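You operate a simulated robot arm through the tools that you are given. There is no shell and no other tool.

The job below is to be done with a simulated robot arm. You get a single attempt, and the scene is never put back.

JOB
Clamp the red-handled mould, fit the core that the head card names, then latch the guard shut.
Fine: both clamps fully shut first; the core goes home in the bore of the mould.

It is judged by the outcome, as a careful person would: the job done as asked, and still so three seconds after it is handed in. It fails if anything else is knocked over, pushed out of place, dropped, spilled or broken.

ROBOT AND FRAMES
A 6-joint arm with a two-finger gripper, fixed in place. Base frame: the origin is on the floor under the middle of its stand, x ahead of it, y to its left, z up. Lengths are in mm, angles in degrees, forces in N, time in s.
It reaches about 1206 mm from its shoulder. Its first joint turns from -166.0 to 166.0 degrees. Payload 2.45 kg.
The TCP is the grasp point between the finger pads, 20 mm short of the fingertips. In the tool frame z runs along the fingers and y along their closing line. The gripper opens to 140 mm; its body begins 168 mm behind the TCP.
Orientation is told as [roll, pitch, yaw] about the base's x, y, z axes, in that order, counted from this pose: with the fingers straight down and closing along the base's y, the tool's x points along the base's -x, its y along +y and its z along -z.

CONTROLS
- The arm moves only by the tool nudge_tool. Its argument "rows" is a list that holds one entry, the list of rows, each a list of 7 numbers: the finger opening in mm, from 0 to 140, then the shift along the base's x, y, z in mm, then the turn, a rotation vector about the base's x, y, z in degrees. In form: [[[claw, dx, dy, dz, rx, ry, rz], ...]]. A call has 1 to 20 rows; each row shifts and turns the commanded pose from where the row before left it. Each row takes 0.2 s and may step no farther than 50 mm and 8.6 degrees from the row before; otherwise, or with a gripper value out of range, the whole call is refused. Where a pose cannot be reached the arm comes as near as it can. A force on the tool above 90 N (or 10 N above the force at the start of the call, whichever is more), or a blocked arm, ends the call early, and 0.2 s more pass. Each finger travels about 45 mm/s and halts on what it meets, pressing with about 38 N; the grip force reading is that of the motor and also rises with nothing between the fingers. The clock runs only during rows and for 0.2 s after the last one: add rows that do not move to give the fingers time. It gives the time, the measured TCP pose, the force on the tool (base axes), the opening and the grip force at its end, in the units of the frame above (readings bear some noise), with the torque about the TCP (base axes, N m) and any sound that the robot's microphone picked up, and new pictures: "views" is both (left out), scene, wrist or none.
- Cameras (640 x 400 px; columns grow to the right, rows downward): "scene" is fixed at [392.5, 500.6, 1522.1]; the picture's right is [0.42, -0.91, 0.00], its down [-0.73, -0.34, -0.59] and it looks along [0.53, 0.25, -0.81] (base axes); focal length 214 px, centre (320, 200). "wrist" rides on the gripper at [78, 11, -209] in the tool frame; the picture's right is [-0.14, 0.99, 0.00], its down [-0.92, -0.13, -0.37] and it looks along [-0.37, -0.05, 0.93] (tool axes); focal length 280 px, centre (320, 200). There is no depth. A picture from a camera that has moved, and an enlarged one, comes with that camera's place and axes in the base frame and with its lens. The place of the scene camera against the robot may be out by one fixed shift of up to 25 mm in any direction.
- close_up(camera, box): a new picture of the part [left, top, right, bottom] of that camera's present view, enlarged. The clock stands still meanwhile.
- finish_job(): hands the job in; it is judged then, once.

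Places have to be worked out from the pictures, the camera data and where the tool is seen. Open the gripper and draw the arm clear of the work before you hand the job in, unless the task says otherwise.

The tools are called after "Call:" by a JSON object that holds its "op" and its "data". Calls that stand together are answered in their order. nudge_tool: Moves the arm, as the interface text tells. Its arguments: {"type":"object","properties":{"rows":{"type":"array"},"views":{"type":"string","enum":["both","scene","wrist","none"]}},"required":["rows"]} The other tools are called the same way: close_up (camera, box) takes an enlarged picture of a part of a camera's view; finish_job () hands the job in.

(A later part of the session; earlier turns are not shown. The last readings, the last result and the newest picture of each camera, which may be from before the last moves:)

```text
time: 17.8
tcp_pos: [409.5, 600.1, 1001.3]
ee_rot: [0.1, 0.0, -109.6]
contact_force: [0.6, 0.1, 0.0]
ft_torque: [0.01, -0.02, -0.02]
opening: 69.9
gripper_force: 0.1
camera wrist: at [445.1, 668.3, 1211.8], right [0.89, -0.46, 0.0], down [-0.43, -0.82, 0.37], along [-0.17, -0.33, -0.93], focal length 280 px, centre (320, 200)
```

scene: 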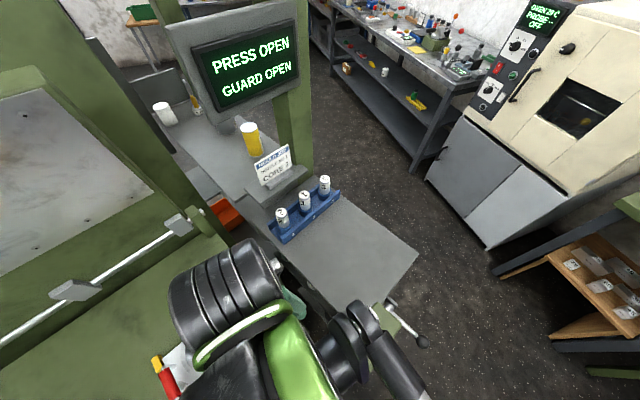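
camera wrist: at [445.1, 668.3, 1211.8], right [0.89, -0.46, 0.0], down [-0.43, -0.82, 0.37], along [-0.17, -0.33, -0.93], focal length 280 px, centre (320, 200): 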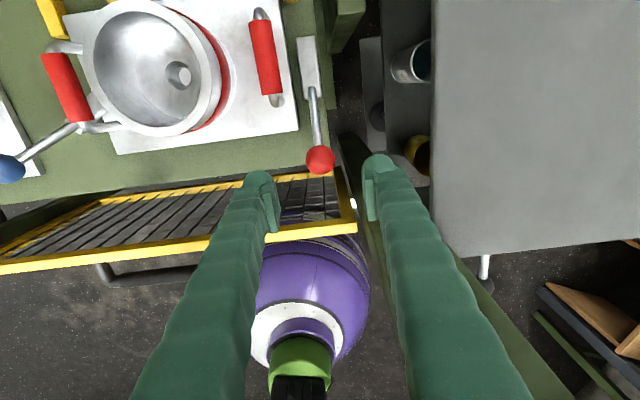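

The red ball is at about (409, 598, 886), centred between the fingers. I go down to cage it.

Call:
{"op": "nudge_tool", "data": {"rows": [[[70, -0.5, -2, -40, 0, 0, 0], [70, 0, 0, -40, 0, 0, 0], [70, 0, 0, -33, 0, 0, 0], [42, 0, 0, 0, 0, 0, 0], [42, 0, 0, 0, 0, 0, 0]]]}}

```text
time: 19.0
tcp_pos: [409.2, 597.4, 888.7]
ee_rot: [0.1, 0.0, -109.5]
contact_force: [0.4, 0.2, -0.4]
ft_torque: [0.02, -0.01, 0.0]
opening: 42.2
gripper_force: 0.0
camera wrist: at [444.9, 666.3, 1099.0], right [0.89, -0.46, 0.0], down [-0.43, -0.82, 0.37], along [-0.17, -0.33, -0.93], focal length 280 px, centre (320, 200)
```

scene: 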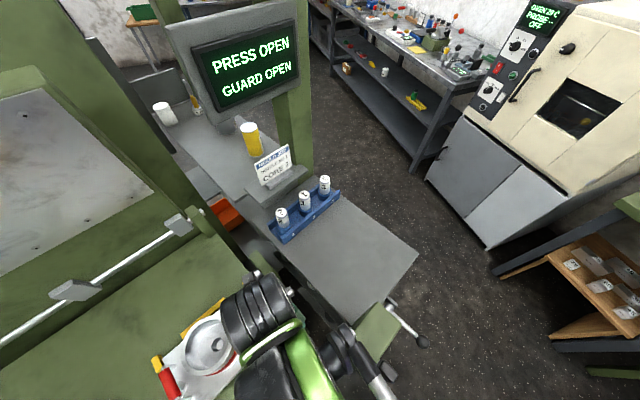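
wrist: 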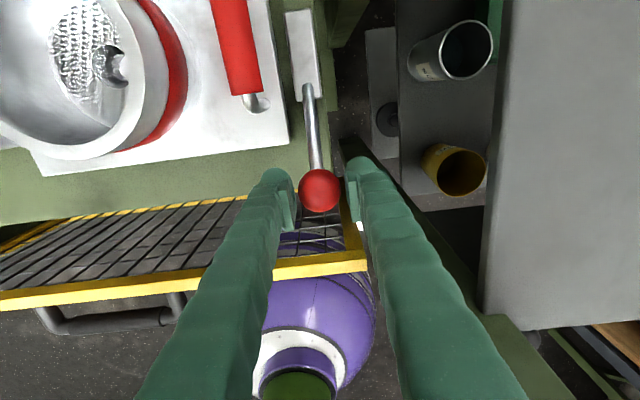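

The ball is caged. I swing it about the post toward +x' for the first 32° with the tool turning along.

Call:
{"op": "nudge_tool", "data": {"rows": [[[42, 10.4, -2.9, -1, 0, 0, 8], [42, 10.8, -1.5, 0, 0, 0, 8], [42, 10.9, 0.1, 0, 0, 0, 8], [42, 10.8, 1.6, 0, 0, 0, 8], [42, 0, 0, 0, 0, 0, 0]]], "views": "wrist"}}

```text
time: 20.2
tcp_pos: [448.7, 596.5, 888.0]
ee_rot: [0.2, -0.1, -77.3]
contact_force: [-1.1, -0.4, -0.2]
ft_torque: [0.0, 0.01, -0.04]
opening: 42.8
gripper_force: 1.0
camera wrist: at [440.0, 672.7, 1097.8], right [1.0, 0.08, 0.0], down [0.08, -0.93, 0.37], along [0.03, -0.37, -0.93], focal length 280 px, centre (320, 200)
```

wrist: 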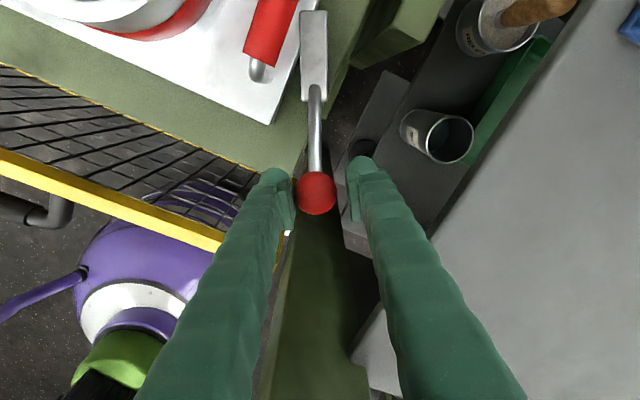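

It follows smoothly. Two more 8° steps, then finer ones.

Call:
{"op": "nudge_tool", "data": {"rows": [[[42, 10.4, 3.1, 0, 0, 0, 8], [42, 9.9, 4.6, 0, 0, 0, 8], [42, 4.6, 2.8, 0, 0, 0, 4], [42, 0, 0, 0, 0, 0, 0]]], "views": "wrist"}}

Call:
{"op": "close_up", "data": {"camera": "wrist", "box": [220, 0, 400, 240]}}

```text
time: 21.2
tcp_pos: [466.6, 612.4, 889.9]
ee_rot: [0.5, -0.3, -56.8]
contact_force: [-0.5, -1.1, -2.4]
ft_torque: [-0.14, -0.03, 0.04]
opening: 42.8
gripper_force: 0.5
camera wrist: at [428.7, 682.6, 1099.4], right [0.9, 0.43, 0.01], down [0.4, -0.84, 0.37], along [0.17, -0.33, -0.93], focal length 280 px, centre (320, 200)
```

wrist: 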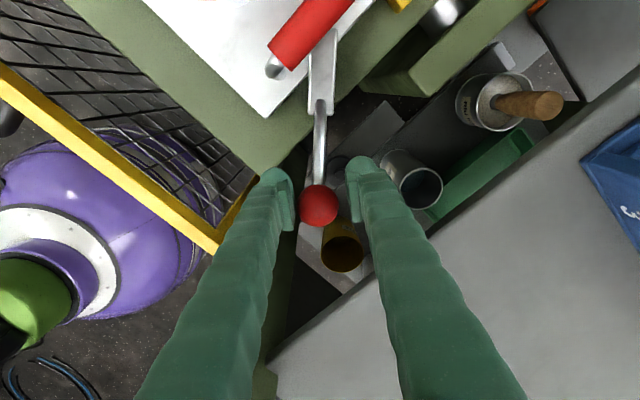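

```text
1.67 times, centred on (310, 120) of wrist
camera zoom: at [428.7, 682.6, 1099.4], right [0.9, 0.43, 0.01], down [0.4, -0.84, 0.37], along [0.17, -0.33, -0.93], focal length 467 px, centre (337, 333)
```

zoom: 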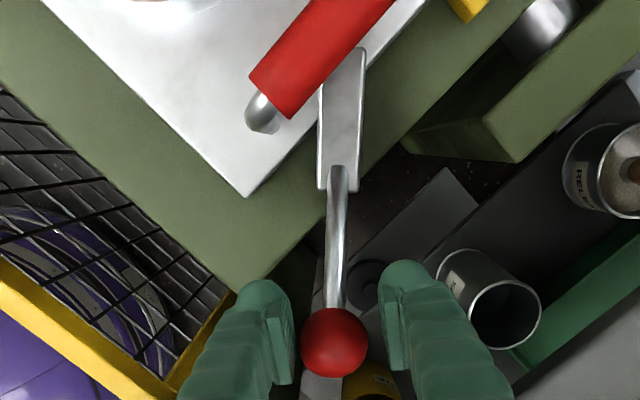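

The measured pose lags the command by ~10 mm with hardly any tool force, so I suspect an arm link is near the post. I check the scene view before moving on.

Call:
{"op": "close_up", "data": {"camera": "scene", "box": [200, 220, 460, 400]}}

Call:
{"op": "close_up", "data": {"camera": "scene", "box": [0, 0, 640, 400]}}

```text
2.22 times, centred on (330, 310) of scene
camera zoom: at [392.5, 500.6, 1522.1], right [0.42, -0.91, 0.0], down [-0.73, -0.34, -0.59], along [0.53, 0.25, -0.81], focal length 477 px, centre (298, -44)
```

zoom: 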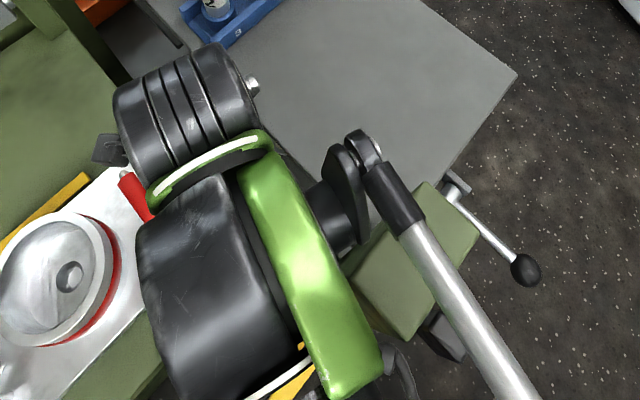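

```text
1.00 times, centred on (320, 200) of scene (not enlarged: the box is as wide or as high as the picture)
camera zoom: at [392.5, 500.6, 1522.1], right [0.42, -0.91, 0.0], down [-0.73, -0.34, -0.59], along [0.53, 0.25, -0.81], focal length 214 px, centre (320, 200)
```

zoom: 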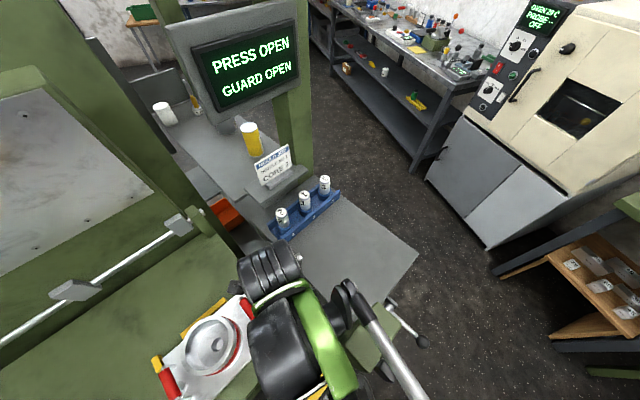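

An arm link looks very close to the top of the tall post. I back the command off one step and check whether the measured pose agrees again.

Call:
{"op": "nudge_tool", "data": {"rows": [[[42, -4.6, -2.8, 0, 0, 0, -4], [42, 0, 0, 0, 0, 0, 0]]], "views": "none"}}

```text
time: 21.8
tcp_pos: [491.5, 608.0, 884.9]
ee_rot: [0.0, -0.2, -62.0]
contact_force: [10.2, -5.7, -3.2]
ft_torque: [1.18, 1.89, -0.03]
opening: 42.6
gripper_force: 0.0
```

The pose jumped past where I commanded, with side force now. I stand still for a moment and look.

Call:
{"op": "nudge_tool", "data": {"rows": [[[42, 0, 0, 0, 0, 0, 0], [42, 0, 0, 0, 0, 0, 0]]]}}

Call:
{"op": "close_up", "data": {"camera": "scene", "box": [200, 220, 460, 400]}}

```text
time: 22.4
tcp_pos: [492.8, 594.1, 897.5]
ee_rot: [-0.1, 0.1, -63.9]
contact_force: [-18.1, 21.2, -18.0]
ft_torque: [-0.18, 0.29, 0.98]
opening: 38.3
gripper_force: 0.2
camera wrist: at [468.0, 668.1, 1108.0], right [0.95, 0.31, 0.0], down [0.29, -0.88, 0.36], along [0.11, -0.35, -0.93], focal length 280 px, centre (320, 200)
```

scene: 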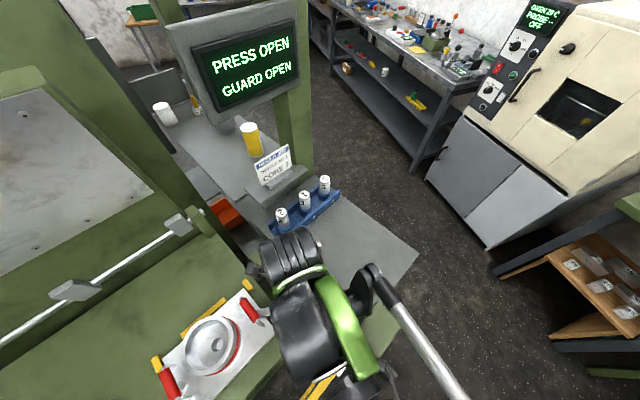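
wrist: 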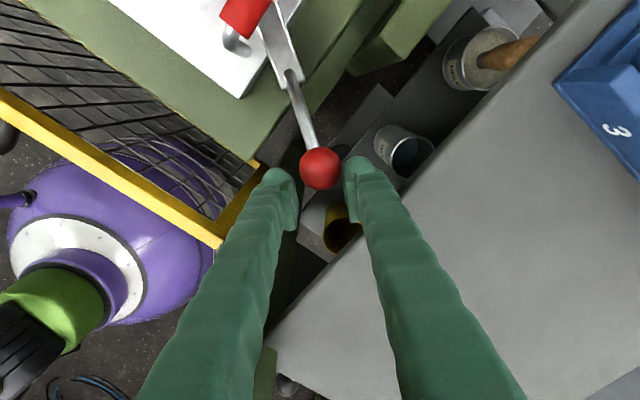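

```text
2.22 times, centred on (330, 310) of scene
camera zoom: at [392.5, 500.6, 1522.1], right [0.42, -0.91, 0.0], down [-0.73, -0.34, -0.59], along [0.53, 0.25, -0.81], focal length 477 px, centre (298, -44)
```

zoom: 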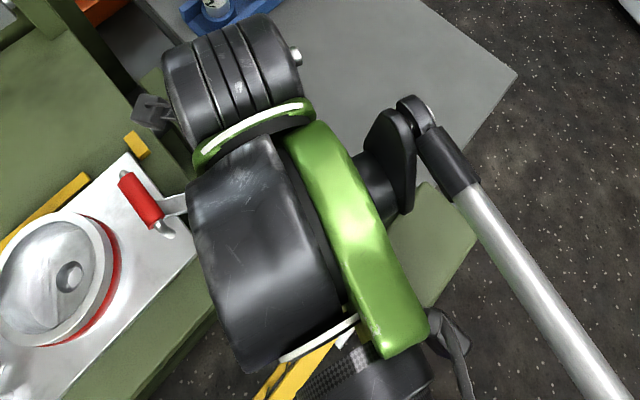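

The leading finger is at the edge of the grey table and a wrist link is close to the post, so I lift straight up off the ball with a small shift away from the table.

Call:
{"op": "nudge_tool", "data": {"rows": [[[50, -4, 2, 15, 0, 0, 0], [50, 0, 0, 30, 0, 0, 0], [50, 0, 0, 40, 0, 0, 0], [50, 0, 0, 30, 0, 0, 0], [50, 0, 0, 0, 0, 0, 0]]]}}

```text
time: 23.6
tcp_pos: [470.4, 606.8, 1003.7]
ee_rot: [0.0, 0.0, -61.6]
contact_force: [-0.1, 0.2, -0.6]
ft_torque: [0.02, 0.0, -0.03]
opening: 50.1
gripper_force: 0.0
camera wrist: at [442.3, 677.9, 1213.3], right [0.94, 0.35, 0.0], down [0.32, -0.87, 0.37], along [0.13, -0.35, -0.93], focal length 280 px, centre (320, 200)
```

scene: 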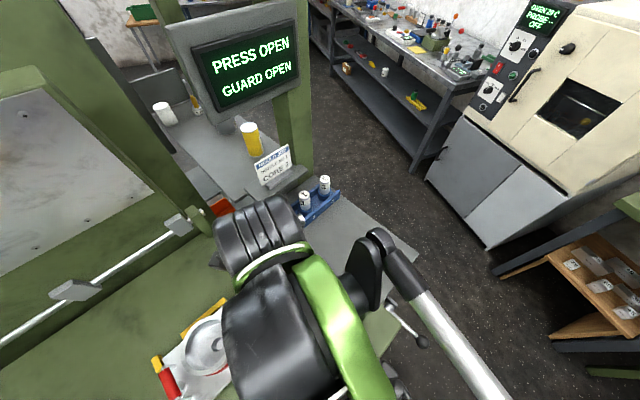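
wrist: 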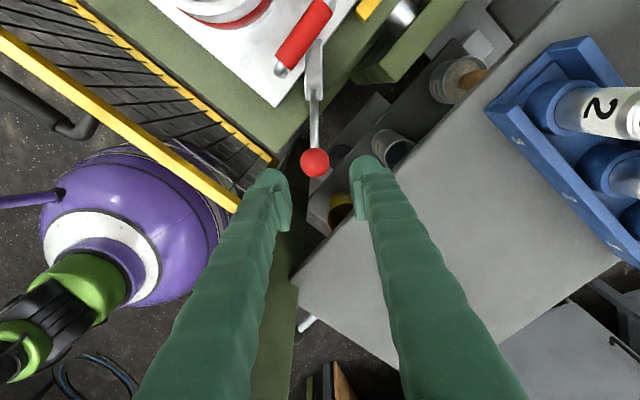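

Clear again with nothing disturbed; the red lever is at ~41° of its swing with the ball near (465, 597, 886). To keep the wrist away from the post, I tilt the tool so its upper part leans toward the press (+y) before going back down.

Call:
{"op": "nudge_tool", "data": {"rows": [[[56, 0, 0, 0, -7.33, -3.96, 0], [56, 0, 0, 0, -7.33, -3.96, 0], [56, 0, 0, 0, -7.33, -3.96, 0], [56, 0, 0, 0, 0, 0, 0]]]}}

```text
time: 24.6
tcp_pos: [468.4, 603.4, 1003.2]
ee_rot: [0.0, -25.2, -61.6]
contact_force: [-0.6, 1.1, -0.2]
ft_torque: [0.02, 0.0, 0.01]
opening: 55.7
gripper_force: 0.1
camera wrist: at [401.6, 747.2, 1159.9], right [0.93, 0.36, 0.06], down [0.21, -0.66, 0.72], along [0.3, -0.66, -0.69], focal length 280 px, centre (320, 200)
```

scene: 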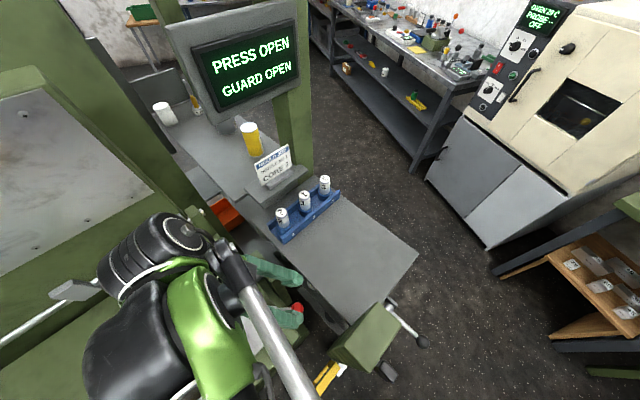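
wrist: 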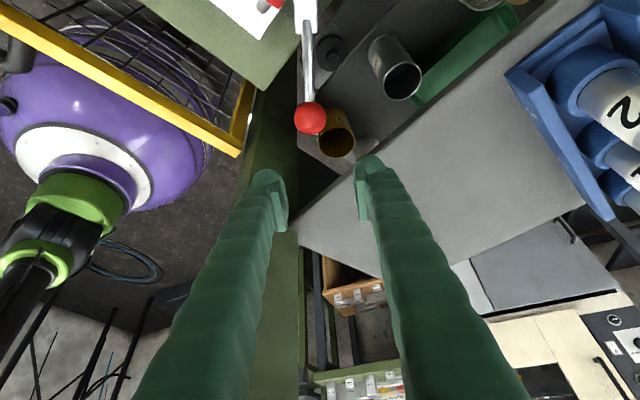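

The wrist is now well away from the post. I descend again over the ball at about (465, 600, 886).

Call:
{"op": "nudge_tool", "data": {"rows": [[[56, -1.6, -2.5, -40, 0, 0, 0], [56, -1.6, -2.0, -40, 0, 0, 0], [56, 0, 0, -20, 0, 0, 0], [56, 0, 0, -15, 0, 0, 0], [56, 0, 0, 0, 0, 0, 0]]]}}

```text
time: 25.8
tcp_pos: [465.3, 599.1, 886.5]
ee_rot: [0.0, -25.0, -61.5]
contact_force: [-1.1, 0.7, 0.5]
ft_torque: [0.02, 0.03, 0.0]
opening: 55.8
gripper_force: 0.1
camera wrist: at [398.3, 742.5, 1044.3], right [0.93, 0.36, 0.06], down [0.21, -0.66, 0.72], along [0.3, -0.66, -0.69], focal length 280 px, centre (320, 200)
```

scene: 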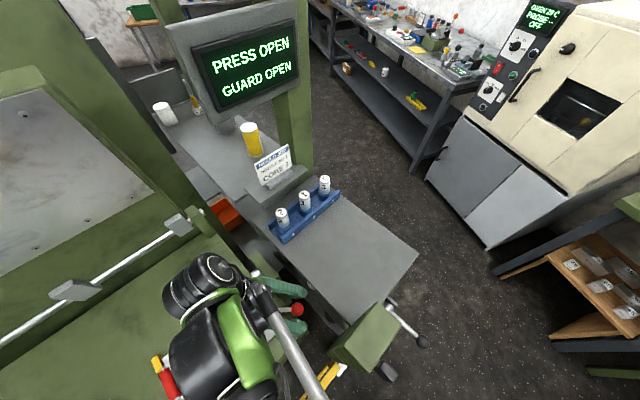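
wrist: 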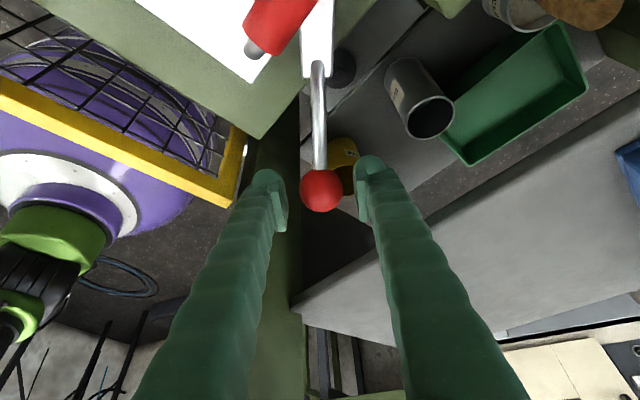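

The ball is centred with no sign of blocking. I close the cage and carry on the swing about 13°.

Call:
{"op": "nudge_tool", "data": {"rows": [[[42, 0, 0, 0, 0, 0, 0], [42, 9.3, 4.5, 0, 0, 0, 7], [42, 6.8, 4.5, 0, 0, 0, 6], [42, 0, 0, 0, 0, 0, 0]]], "views": "wrist"}}

```text
time: 26.8
tcp_pos: [481.4, 607.6, 887.5]
ee_rot: [0.0, -25.0, -48.4]
contact_force: [0.3, -2.2, 0.0]
ft_torque: [0.0, 0.01, 0.0]
opening: 42.8
gripper_force: 0.5
camera wrist: at [384.1, 731.9, 1044.6], right [0.82, 0.56, 0.06], down [0.35, -0.59, 0.72], along [0.44, -0.58, -0.69], focal length 280 px, centre (320, 200)
```

wrist: 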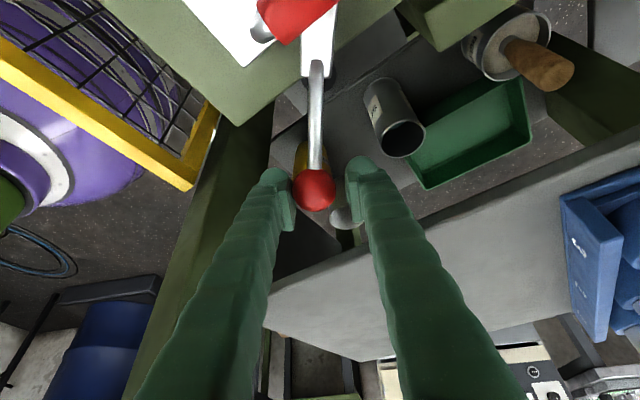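

Command and pose agree now. Finer steps toward the stop.

Call:
{"op": "nudge_tool", "data": {"rows": [[[42, 4.4, 3.4, 0, 0, 0, 4], [42, 0, 0, 0, 0, 0, 0]]], "views": "wrist"}}

Call:
{"op": "nudge_tool", "data": {"rows": [[[42, 4.1, 3.6, 0, 0, 0, 4], [42, 0, 0, 0, 0, 0, 0]]], "views": "wrist"}}

```text
time: 27.4
tcp_pos: [485.4, 610.8, 887.5]
ee_rot: [-0.1, -25.0, -44.5]
contact_force: [0.7, -0.4, 0.4]
ft_torque: [0.02, -0.03, -0.04]
opening: 42.2
gripper_force: 0.1
camera wrist: at [379.5, 728.5, 1044.4], right [0.78, 0.62, 0.06], down [0.39, -0.57, 0.72], along [0.48, -0.54, -0.69], focal length 280 px, centre (320, 200)
```

wrist: 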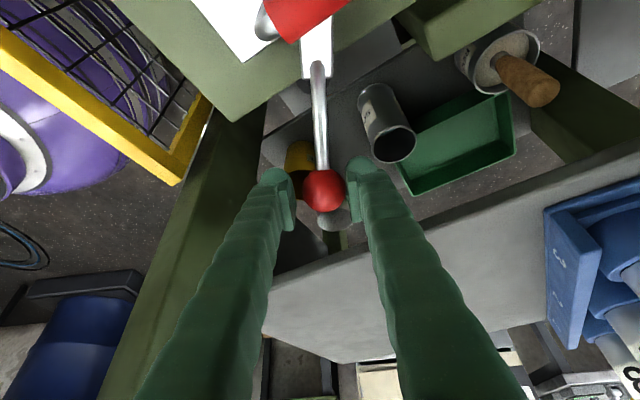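

```text
time: 28.0
tcp_pos: [489.9, 615.0, 887.4]
ee_rot: [0.1, -25.0, -40.5]
contact_force: [0.0, -0.8, 0.6]
ft_torque: [0.0, 0.04, -0.01]
opening: 41.9
gripper_force: 0.1
camera wrist: at [375.3, 724.9, 1045.0], right [0.74, 0.67, 0.06], down [0.43, -0.54, 0.72], along [0.52, -0.51, -0.69], focal length 280 px, centre (320, 200)
```

wrist: 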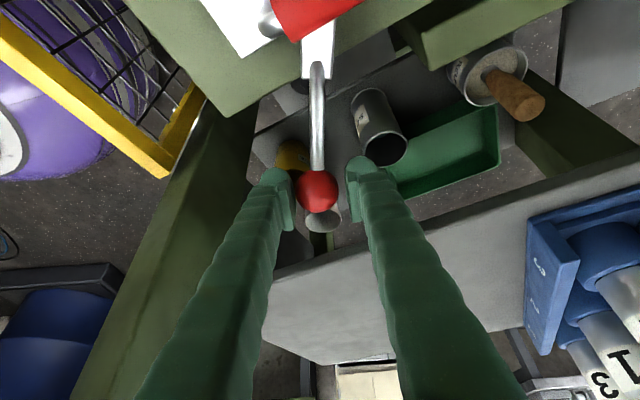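

No stop yet at ~64°; I continue in 4° steps.

Call:
{"op": "nudge_tool", "data": {"rows": [[[42, 3.7, 4.0, 0, 0, 0, 4], [42, 0, 0, 0, 0, 0, 0]]], "views": "none"}}

Call:
{"op": "nudge_tool", "data": {"rows": [[[42, 3.6, 4.2, 0, 0, 0, 4], [42, 0, 0, 0, 0, 0, 0]]], "views": "wrist"}}

```text
time: 28.6
tcp_pos: [494.0, 618.0, 886.9]
ee_rot: [0.0, -25.1, -36.5]
contact_force: [-9.0, -5.2, -2.1]
ft_torque: [-0.02, 0.08, -0.06]
opening: 48.5
gripper_force: 4.8
```

```text
time: 29.2
tcp_pos: [496.9, 622.1, 888.0]
ee_rot: [0.0, -25.0, -32.5]
contact_force: [-20.1, -15.0, -4.9]
ft_torque: [-0.02, 0.09, -0.26]
opening: 57.4
gripper_force: 11.6
camera wrist: at [367.5, 715.4, 1045.5], right [0.64, 0.77, 0.06], down [0.5, -0.47, 0.72], along [0.58, -0.43, -0.69], focal length 280 px, centre (320, 200)
```

wrist: 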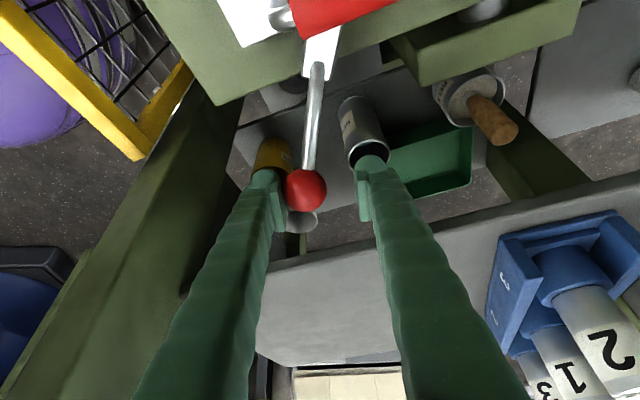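

Resistance rises sharply at ~63°, matching the blue clamp's stop. I press firmly once by closing the fingers, then release and check.

Call:
{"op": "nudge_tool", "data": {"rows": [[[30, 0, 0, 0, 0, 0, 0], [30, 0, 0, 0, 0, 0, 0], [30, 0, 0, 0, 0, 0, 0]]], "views": "wrist"}}

Call:
{"op": "nudge_tool", "data": {"rows": [[[66, -4, -5, 0, 0, 0, 0], [66, -3, -4, 0, 0, 0, 0], [66, 0, 0, 0, 0, 0, 0]]], "views": "wrist"}}

```text
time: 30.0
tcp_pos: [498.0, 621.3, 889.2]
ee_rot: [0.0, -25.0, -32.5]
contact_force: [-23.4, -32.1, -11.4]
ft_torque: [-0.02, 0.06, 0.04]
opening: 56.3
gripper_force: 19.7
camera wrist: at [368.3, 714.6, 1045.6], right [0.64, 0.77, 0.06], down [0.5, -0.47, 0.72], along [0.58, -0.43, -0.69], focal length 280 px, centre (320, 200)
```

wrist: 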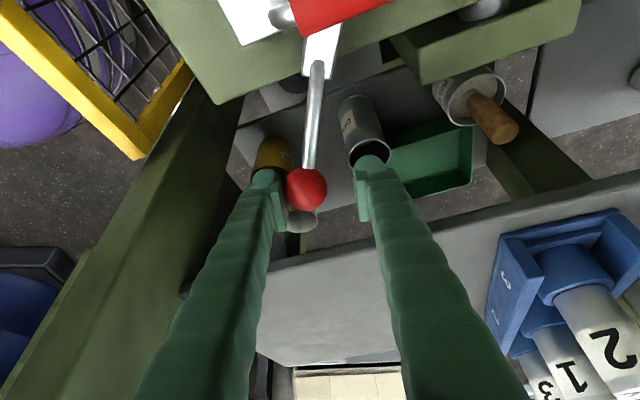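

```text
time: 30.8
tcp_pos: [491.0, 614.1, 888.9]
ee_rot: [0.0, -25.1, -32.5]
contact_force: [0.6, 0.1, -0.1]
ft_torque: [-0.04, -0.04, 0.01]
opening: 65.8
gripper_force: 0.1
camera wrist: at [361.6, 707.2, 1045.3], right [0.64, 0.77, 0.06], down [0.5, -0.47, 0.72], along [0.58, -0.43, -0.69], focal length 280 px, centre (320, 200)
```

wrist: 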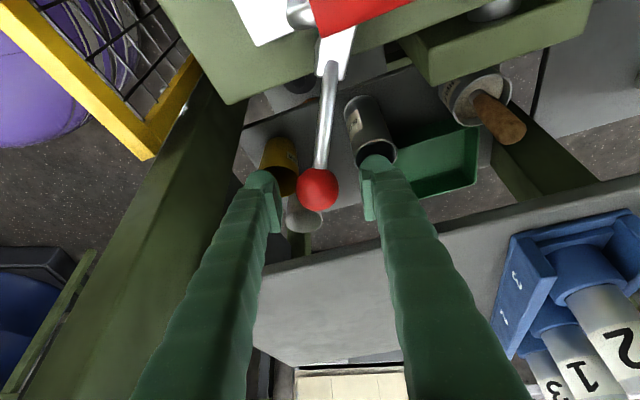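

The red clamp is hard against its stop and stays. I lift off, straighten the tool and move above core 2 to look at the rack.

Call:
{"op": "nudge_tool", "data": {"rows": [[[66, 0, 0, 40, 0, 0, 0], [66, 0, 0, 40, 0, 0, 0], [80, 0, 0, 40, 0, 0, 0], [80, 0, 0, 45, 0, 0, 0], [80, 27, 22.6, 25, 4.48, 7.03, 0], [80, 27, 22.6, 25, 4.48, 7.03, 0], [80, 27, 22.6, 25, 4.48, 7.03, 0], [80, 27, 22.6, 25, 0, 0, 6.5], [80, 27, 22.6, 25, 0, 0, 6.5], [80, 0, 0, 0, 0, 0, 0]]]}}

```text
time: 33.0
tcp_pos: [607.8, 705.6, 1151.8]
ee_rot: [0.0, 0.1, -21.0]
contact_force: [-0.1, -0.3, 0.6]
ft_torque: [-0.02, -0.04, 0.0]
opening: 79.8
gripper_force: 0.1
out of reach, approached as far as the arm can: row 9
camera wrist: at [537.1, 742.0, 1362.5], right [0.48, 0.87, 0.0], down [0.81, -0.45, 0.37], along [0.32, -0.18, -0.93], focal length 280 px, centre (320, 200)
```

scene: 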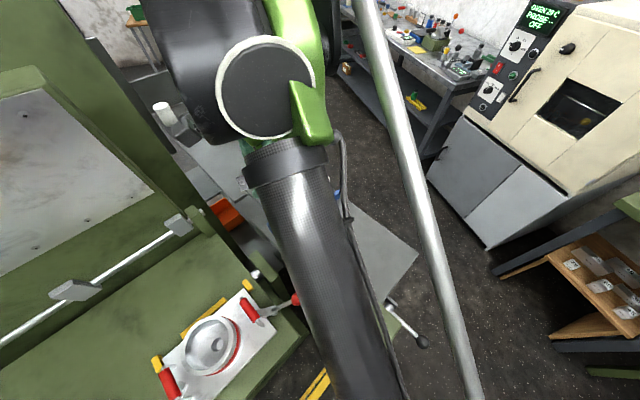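
wrist: 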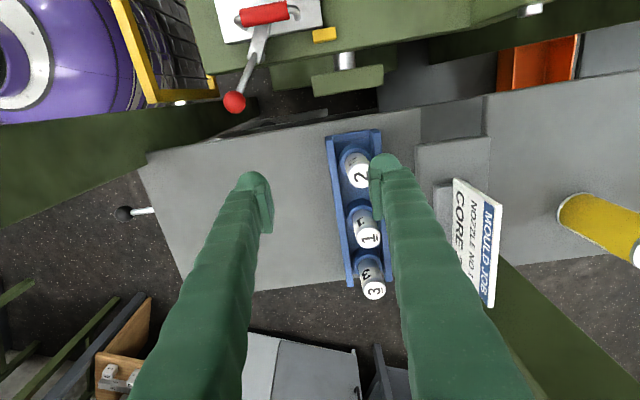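

The fully raised pose is at the arm's reach limit but lower will do. I zoom in on the rack to fix core 2's position.

Call:
{"op": "close_up", "data": {"camera": "wrist", "box": [300, 110, 440, 310]}}

Call:
{"op": "close_up", "data": {"camera": "wrist", "box": [90, 60, 300, 260]}}

Call:
{"op": "close_up", "data": {"camera": "wrist", "box": [200, 0, 360, 120]}}

```text
2.00 times, centred on (370, 210) of wrist
camera zoom: at [537.1, 742.0, 1362.5], right [0.48, 0.87, 0.0], down [0.81, -0.45, 0.37], along [0.32, -0.18, -0.93], focal length 561 px, centre (220, 180)
```

zoom: 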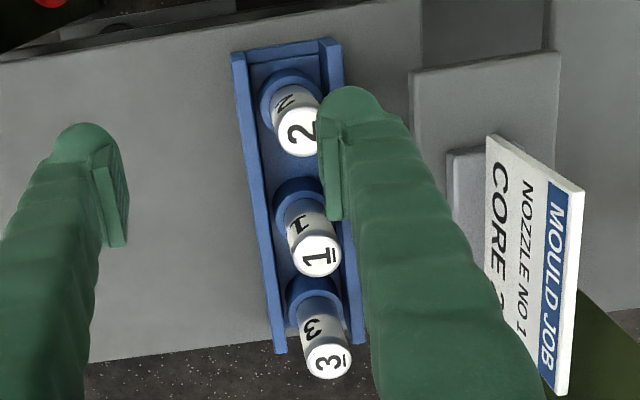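

```text
2.00 times, centred on (195, 160) of wrist
camera zoom: at [537.1, 742.0, 1362.5], right [0.48, 0.87, 0.0], down [0.81, -0.45, 0.37], along [0.32, -0.18, -0.93], focal length 561 px, centre (570, 280)
```

zoom: 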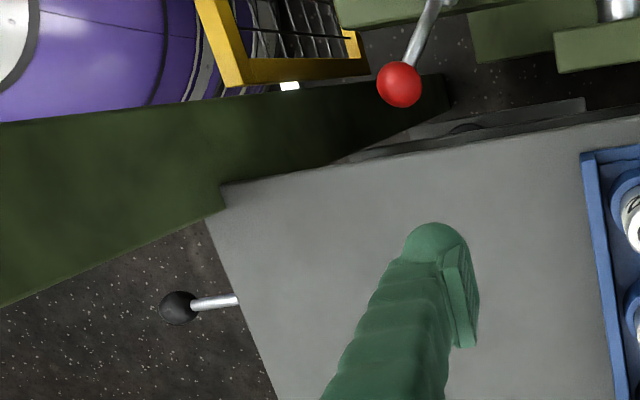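

```text
3.33 times, centred on (280, 60) of wrist
camera zoom: at [537.1, 742.0, 1362.5], right [0.48, 0.87, 0.0], down [0.81, -0.45, 0.37], along [0.32, -0.18, -0.93], focal length 935 px, centre (453, 667)
```

zoom: 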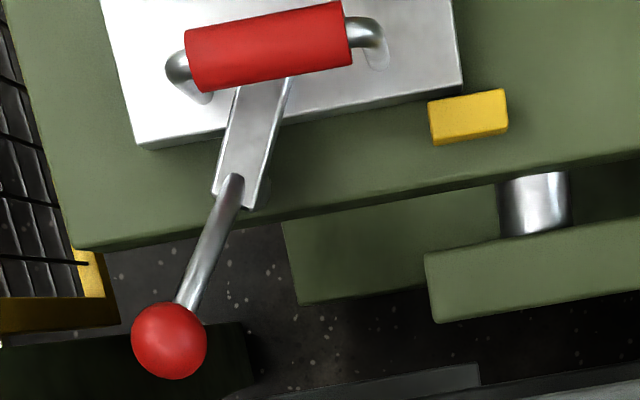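

Core 2's top works out near (649, 735, 1031), about 29 mm across. I open the fingers and move in above it, lower so as to be within reach.

Call:
{"op": "nudge_tool", "data": {"rows": [[[90, 8, 3, -40, 0, 0, 0], [90, 8, 3, -40, 0, 0, 0], [90, 7, 2, -10, 0, 0, 0], [90, 0, 0, 0, 0, 0, 0]]], "views": "wrist"}}

```text
time: 34.0
tcp_pos: [628.7, 713.3, 1064.1]
ee_rot: [0.0, -0.1, -19.5]
contact_force: [-0.3, -0.3, -0.2]
ft_torque: [0.0, 0.02, -0.01]
opening: 90.1
gripper_force: 0.0
camera wrist: at [558.9, 748.7, 1273.9], right [0.46, 0.89, 0.0], down [0.83, -0.43, 0.37], along [0.33, -0.17, -0.93], focal length 280 px, centre (320, 200)
```

wrist: 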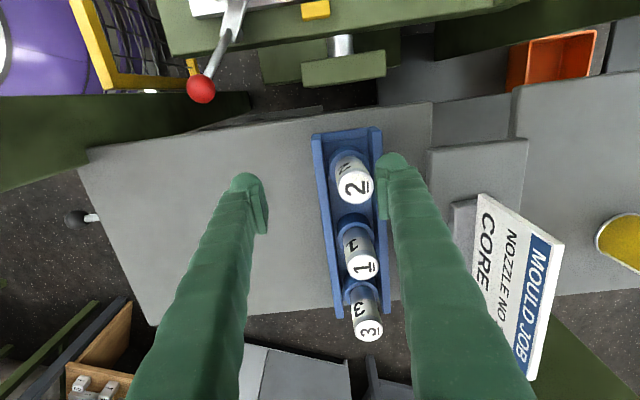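

Call:
{"op": "close_up", "data": {"camera": "wrist", "box": [290, 110, 430, 270]}}

```text
2.50 times, centred on (360, 190) of wrist
camera zoom: at [558.9, 748.7, 1273.9], right [0.46, 0.89, 0.0], down [0.83, -0.43, 0.37], along [0.33, -0.17, -0.93], focal length 701 px, centre (220, 225)
```

zoom: 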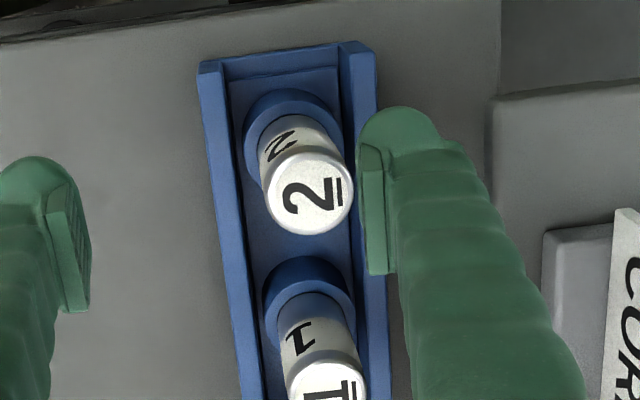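

The core 2 top is at about (650, 738, 1031) and the tray walls top out near z≈968. I shift over the core, narrow the opening and descend to grip its upper part.

Call:
{"op": "nudge_tool", "data": {"rows": [[[90, 10.5, 12.4, 0, 0, 0, 0], [90, 10.5, 12.4, 0, 0, 0, 0], [66, 0, 0, 0, 0, 0, 0], [66, 0, 0, 0, 0, 0, 0]]], "views": "wrist"}}

Call:
{"op": "close_up", "data": {"camera": "wrist", "box": [230, 110, 430, 270]}}

```text
time: 35.0
tcp_pos: [650.9, 739.0, 1064.6]
ee_rot: [0.0, 0.0, -19.5]
contact_force: [0.3, 0.0, 0.4]
ft_torque: [0.01, -0.01, -0.01]
opening: 66.1
gripper_force: 0.1
camera wrist: at [580.1, 773.6, 1273.6], right [0.46, 0.89, 0.0], down [0.83, -0.43, 0.37], along [0.33, -0.17, -0.93], focal length 280 px, centre (320, 200)
```

wrist: 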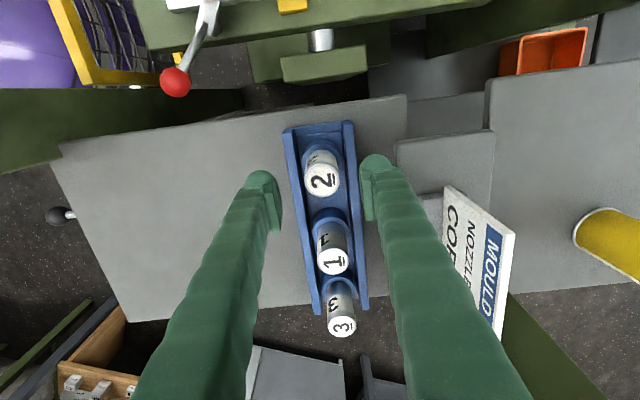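

```text
2.50 times, centred on (330, 190) of wrist
camera zoom: at [580.1, 773.6, 1273.6], right [0.46, 0.89, 0.0], down [0.83, -0.43, 0.37], along [0.33, -0.17, -0.93], focal length 701 px, centre (295, 225)
```

zoom: 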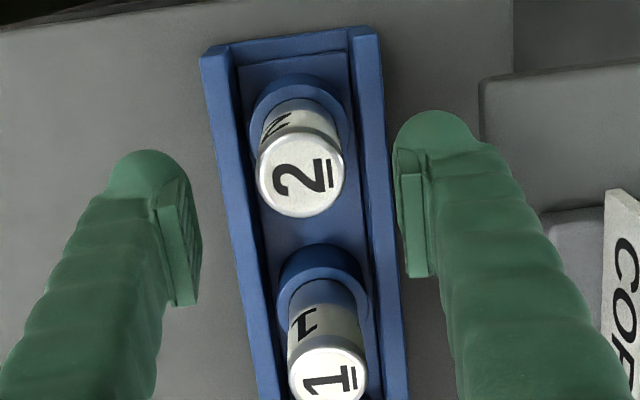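

Core 2 is centred between the fingers. I go down to z≈1010 and close on it.

Call:
{"op": "nudge_tool", "data": {"rows": [[[66, 0, 0, -30, 0, 0, 0], [66, 0, 0, -24, 0, 0, 0], [66, 0, 0, 0, 0, 0, 0], [24, 0, 0, 0, 0, 0, 0], [24, 0, 0, 0, 0, 0, 0], [24, 0, 0, 0, 0, 0, 0], [24, 0, 0, 0, 0, 0, 0]]], "views": "wrist"}}

Call:
{"op": "close_up", "data": {"camera": "wrist", "box": [230, 110, 430, 270]}}

```text
time: 36.6
tcp_pos: [650.2, 737.7, 1009.0]
ee_rot: [0.0, 0.0, -19.5]
contact_force: [-0.3, 0.6, 0.9]
ft_torque: [0.02, 0.0, 0.02]
opening: 32.4
gripper_force: 38.2
camera wrist: at [580.0, 773.7, 1218.5], right [0.46, 0.89, 0.0], down [0.83, -0.43, 0.37], along [0.33, -0.17, -0.93], focal length 280 px, centre (320, 200)
```

wrist: 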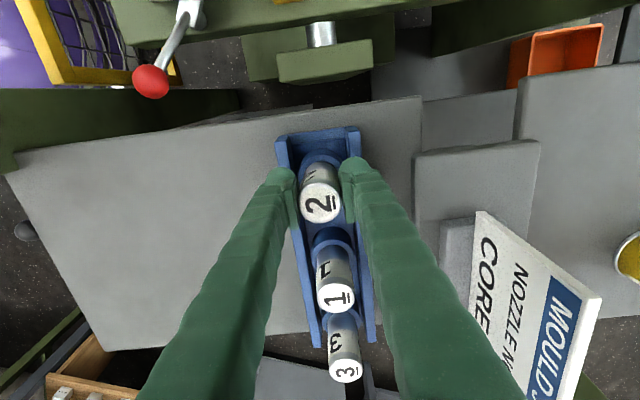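

```text
2.50 times, centred on (330, 190) of wrist
camera zoom: at [580.0, 773.7, 1218.5], right [0.46, 0.89, 0.0], down [0.83, -0.43, 0.37], along [0.33, -0.17, -0.93], focal length 701 px, centre (295, 225)
```

zoom: 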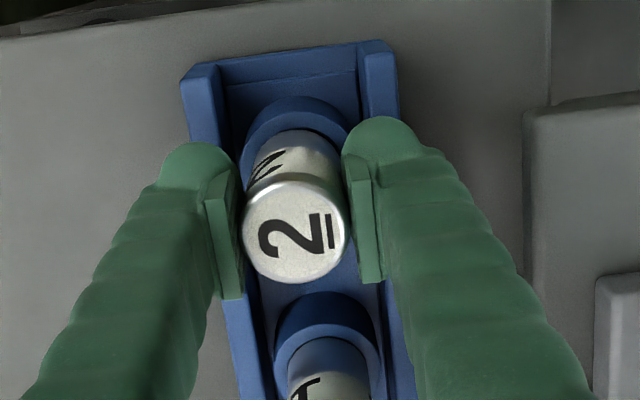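

Gripped at 32.4 mm with 38 N. I lift it straight up out of its cup.

Call:
{"op": "nudge_tool", "data": {"rows": [[[24, 0, 0, 10, 0, 0, 0], [24, 0, 0, 15, 0, 0, 0], [24, 0, 0, 20, 0, 0, 0], [24, 0, 0, 15, 0, 0, 0], [24, 0, 0, 0, 0, 0, 0]]]}}

Call:
{"op": "close_up", "data": {"camera": "scene", "box": [220, 110, 380, 250]}}

```text
time: 37.8
tcp_pos: [652.4, 740.0, 1068.8]
ee_rot: [0.1, 0.0, -19.6]
contact_force: [-0.3, 0.9, -2.8]
ft_torque: [-0.02, 0.03, 0.02]
opening: 32.6
gripper_force: 37.9
camera wrist: at [581.3, 774.3, 1279.3], right [0.46, 0.89, 0.0], down [0.83, -0.43, 0.37], along [0.33, -0.17, -0.93], focal length 280 px, centre (320, 200)
```

scene: 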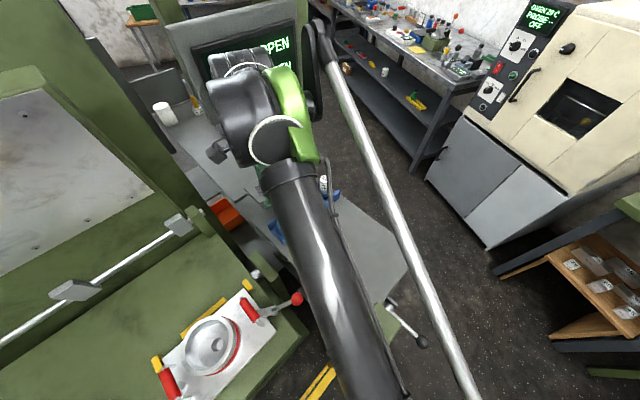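
wrist: 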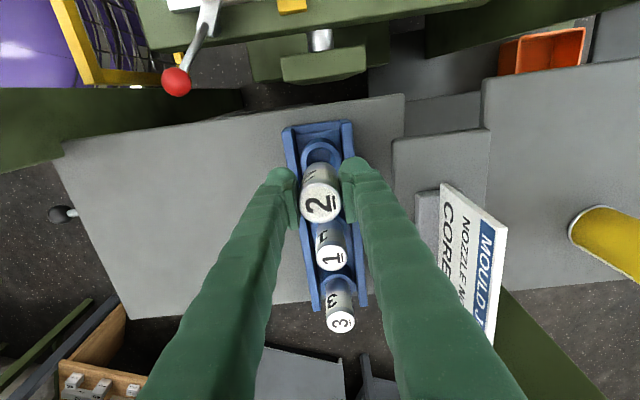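

```text
2.86 times, centred on (300, 180) of scene
camera zoom: at [392.5, 500.6, 1522.1], right [0.42, -0.91, 0.0], down [-0.73, -0.34, -0.59], along [0.53, 0.25, -0.81], focal length 613 px, centre (377, 257)
```

zoom: 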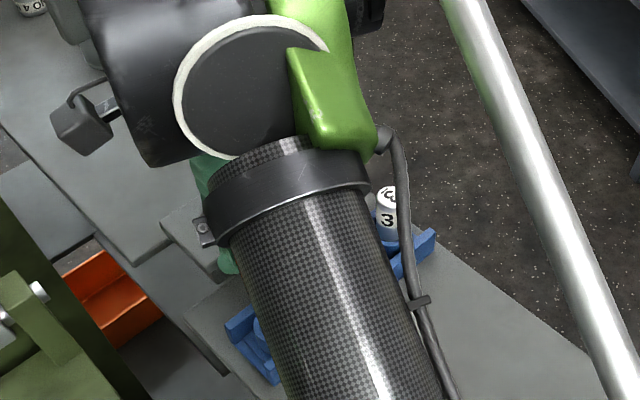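

Call:
{"op": "close_up", "data": {"camera": "wrist", "box": [250, 100, 400, 270]}}

```text
2.35 times, centred on (325, 185) of wrist
camera zoom: at [581.3, 774.3, 1279.3], right [0.46, 0.89, 0.0], down [0.83, -0.43, 0.37], along [0.33, -0.17, -0.93], focal length 660 px, centre (308, 235)
```

zoom: 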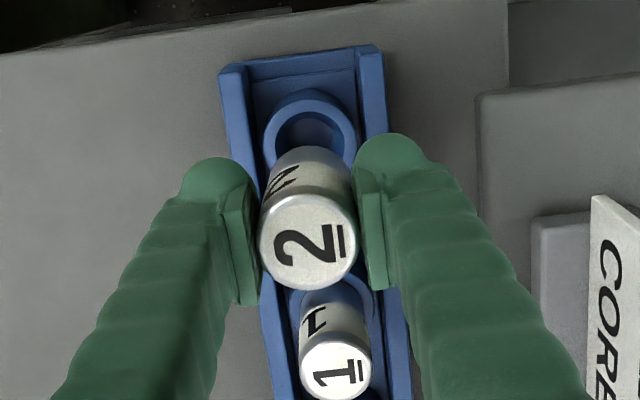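

Core 2 is out and held firmly. I carry it across to above the mould bore, keeping high.

Call:
{"op": "nudge_tool", "data": {"rows": [[[24, -20, 0, 8, 0, 0, 0], [24, -39, 2, 8, 0, 0, 0], [24, -39, 2, 8, 0, 0, 0], [24, -39, 2, 8, 0, 0, 0], [24, -39, 2, 8, 0, 0, 0], [24, -39, 2, 5, 0, 0, 0], [24, -39, 2, 5, 0, 0, 0], [24, -39, 2, 0, 0, 0, 0], [24, -39, 2, 0, 0, 0, 0], [24, -20, 1, 0, 0, 0, 0], [24, 0, 0, 0, 0, 0, 0]]]}}

```text
time: 40.2
tcp_pos: [296.9, 757.9, 1118.9]
ee_rot: [0.0, 0.0, -19.5]
contact_force: [-0.4, -0.1, -1.2]
ft_torque: [0.02, 0.01, -0.01]
opening: 32.6
gripper_force: 37.6
camera wrist: at [226.0, 793.1, 1329.7], right [0.46, 0.89, 0.0], down [0.83, -0.43, 0.37], along [0.33, -0.17, -0.93], focal length 280 px, centre (320, 200)
```

scene: 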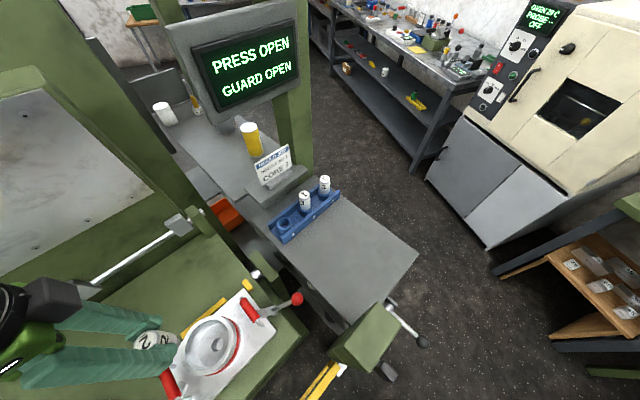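
wrist: 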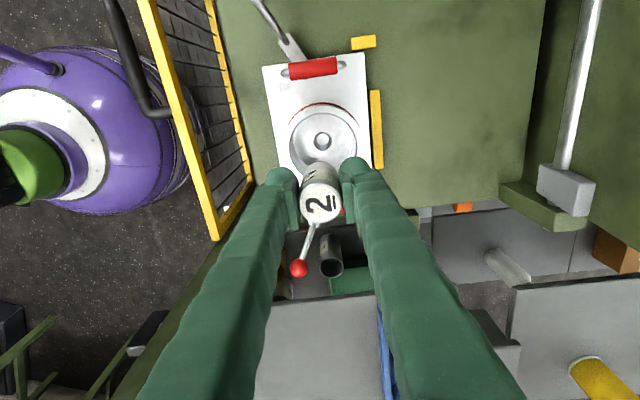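

Call:
{"op": "close_up", "data": {"camera": "wrist", "box": [260, 90, 380, 220]}}

Call:
{"op": "close_up", "data": {"camera": "scene", "box": [90, 290, 290, 400]}}

```text
3.08 times, centred on (320, 155) of wrist
camera zoom: at [226.0, 793.1, 1329.7], right [0.46, 0.89, 0.0], down [0.83, -0.43, 0.37], along [0.33, -0.17, -0.93], focal length 863 px, centre (320, 338)
```

zoom: 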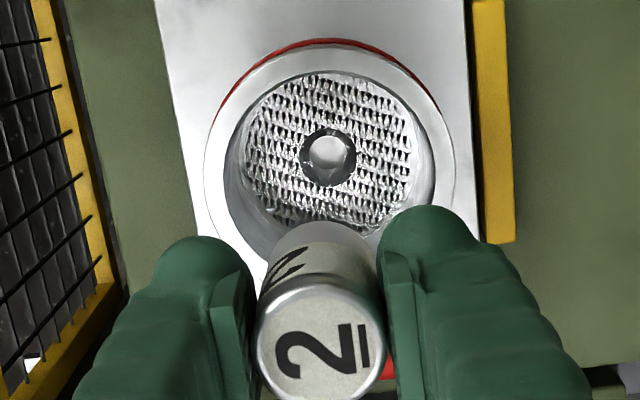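

```text
3.20 times, centred on (190, 345) of scene
camera zoom: at [392.5, 500.6, 1522.1], right [0.42, -0.91, 0.0], down [-0.73, -0.34, -0.59], along [0.53, 0.25, -0.81], focal length 686 px, centre (736, -264)
```

zoom: 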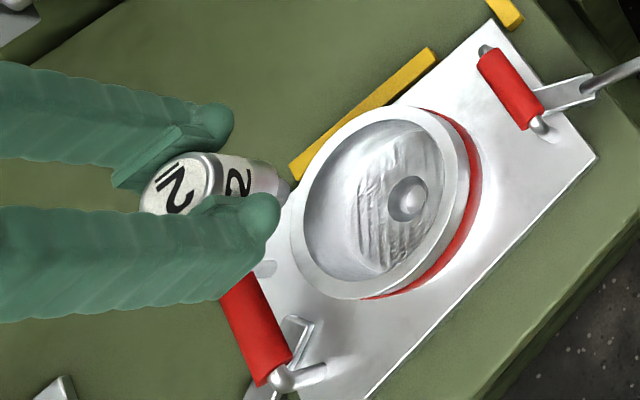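

Call:
{"op": "close_up", "data": {"camera": "scene", "box": [120, 320, 200, 370]}}

Call:
{"op": "close_up", "data": {"camera": "scene", "box": [175, 315, 255, 375]}}

Call:
{"op": "close_up", "data": {"camera": "wrist", "box": [295, 115, 350, 170]}}

```text
8.00 times, centred on (160, 345) of scene
camera zoom: at [392.5, 500.6, 1522.1], right [0.42, -0.91, 0.0], down [-0.73, -0.34, -0.59], along [0.53, 0.25, -0.81], focal length 1716 px, centre (1600, -960)
```

zoom: 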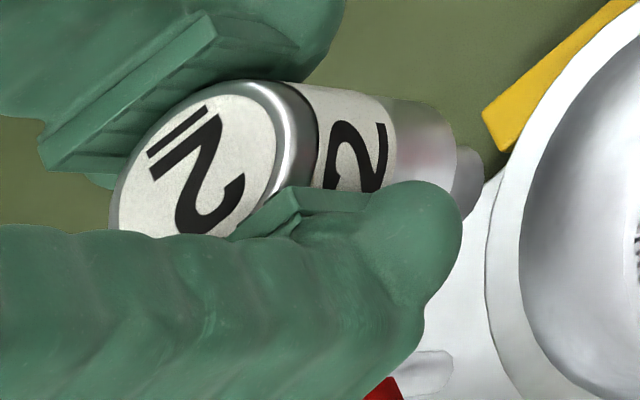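

```text
6.67 times, centred on (215, 345) of scene
camera zoom: at [392.5, 500.6, 1522.1], right [0.42, -0.91, 0.0], down [-0.73, -0.34, -0.59], along [0.53, 0.25, -0.81], focal length 1430 px, centre (1020, -767)
```

zoom: 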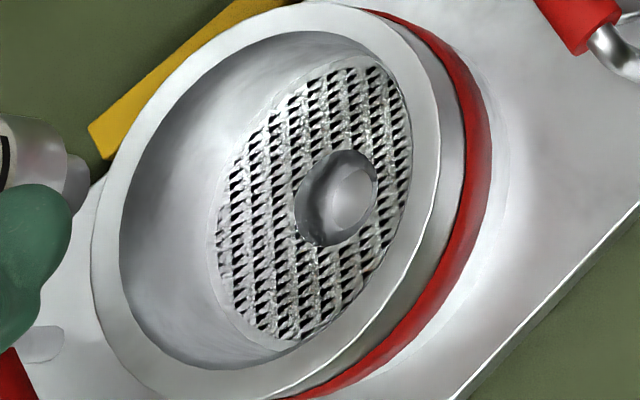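

```text
7.27 times, centred on (322, 142) of wrist
camera zoom: at [226.0, 793.1, 1329.7], right [0.46, 0.89, 0.0], down [0.83, -0.43, 0.37], along [0.33, -0.17, -0.93], focal length 2039 px, centre (302, 618)
```

zoom: 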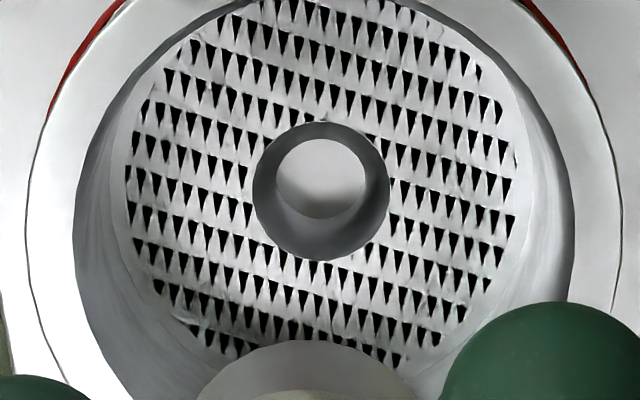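

The core has a ~32 mm body and a narrower spigot at its foot; the bore is near (304, 757, 852). I zoom more on the bore's shape.

Call:
{"op": "close_up", "data": {"camera": "wrist", "box": [308, 128, 338, 154]}}

Call:
{"op": "close_up", "data": {"camera": "scene", "box": [200, 330, 230, 355]}}

Call:
{"op": "close_up", "data": {"camera": "scene", "box": [155, 325, 195, 355]}}

```text
15.38 times, centred on (323, 141) of wrist
camera zoom: at [226.0, 793.1, 1329.7], right [0.46, 0.89, 0.0], down [0.83, -0.43, 0.37], along [0.33, -0.17, -0.93], focal length 4314 px, centre (274, 1108)
```

zoom: 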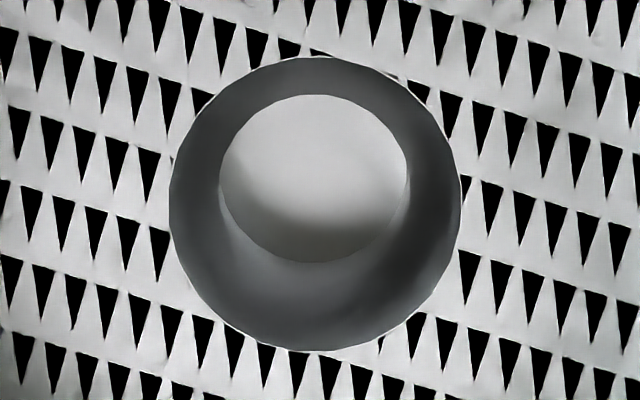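

```text
16.00 times, centred on (215, 342) of scene
camera zoom: at [392.5, 500.6, 1522.1], right [0.42, -0.91, 0.0], down [-0.73, -0.34, -0.59], along [0.53, 0.25, -0.81], focal length 3432 px, centre (2000, -2080)
```

zoom: 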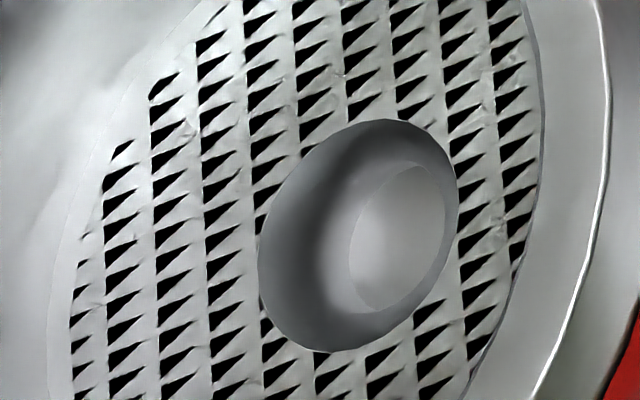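

```text
13.33 times, centred on (175, 340) of scene
camera zoom: at [392.5, 500.6, 1522.1], right [0.42, -0.91, 0.0], down [-0.73, -0.34, -0.59], along [0.53, 0.25, -0.81], focal length 2860 px, centre (2253, -1667)
```

zoom: 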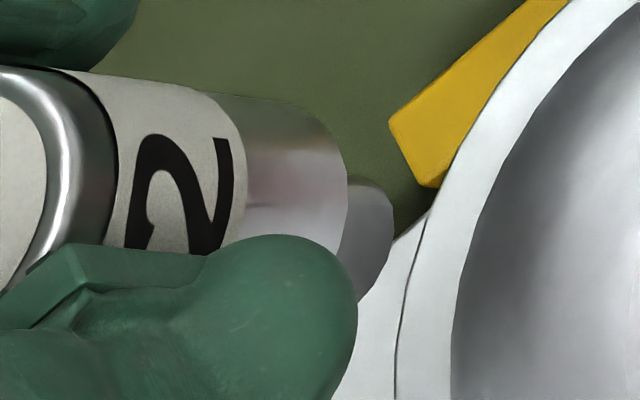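

The bore has a conical mouth (~32 mm) leading to a ~21.6 mm hole, so the core's spigot goes in and its shoulder lands on the pot floor. I check how the core sits in the grip.

Call:
{"op": "close_up", "data": {"camera": "wrist", "box": [285, 155, 355, 230]}}

```text
5.33 times, centred on (320, 192) of wrist
camera zoom: at [226.0, 793.1, 1329.7], right [0.46, 0.89, 0.0], down [0.83, -0.43, 0.37], along [0.33, -0.17, -0.93], focal length 1495 px, centre (320, 240)
```

zoom: 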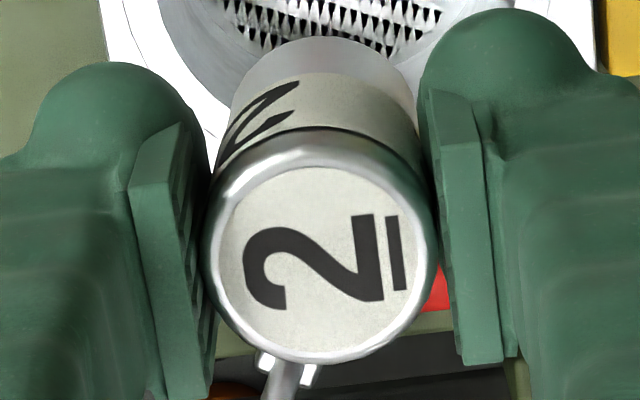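

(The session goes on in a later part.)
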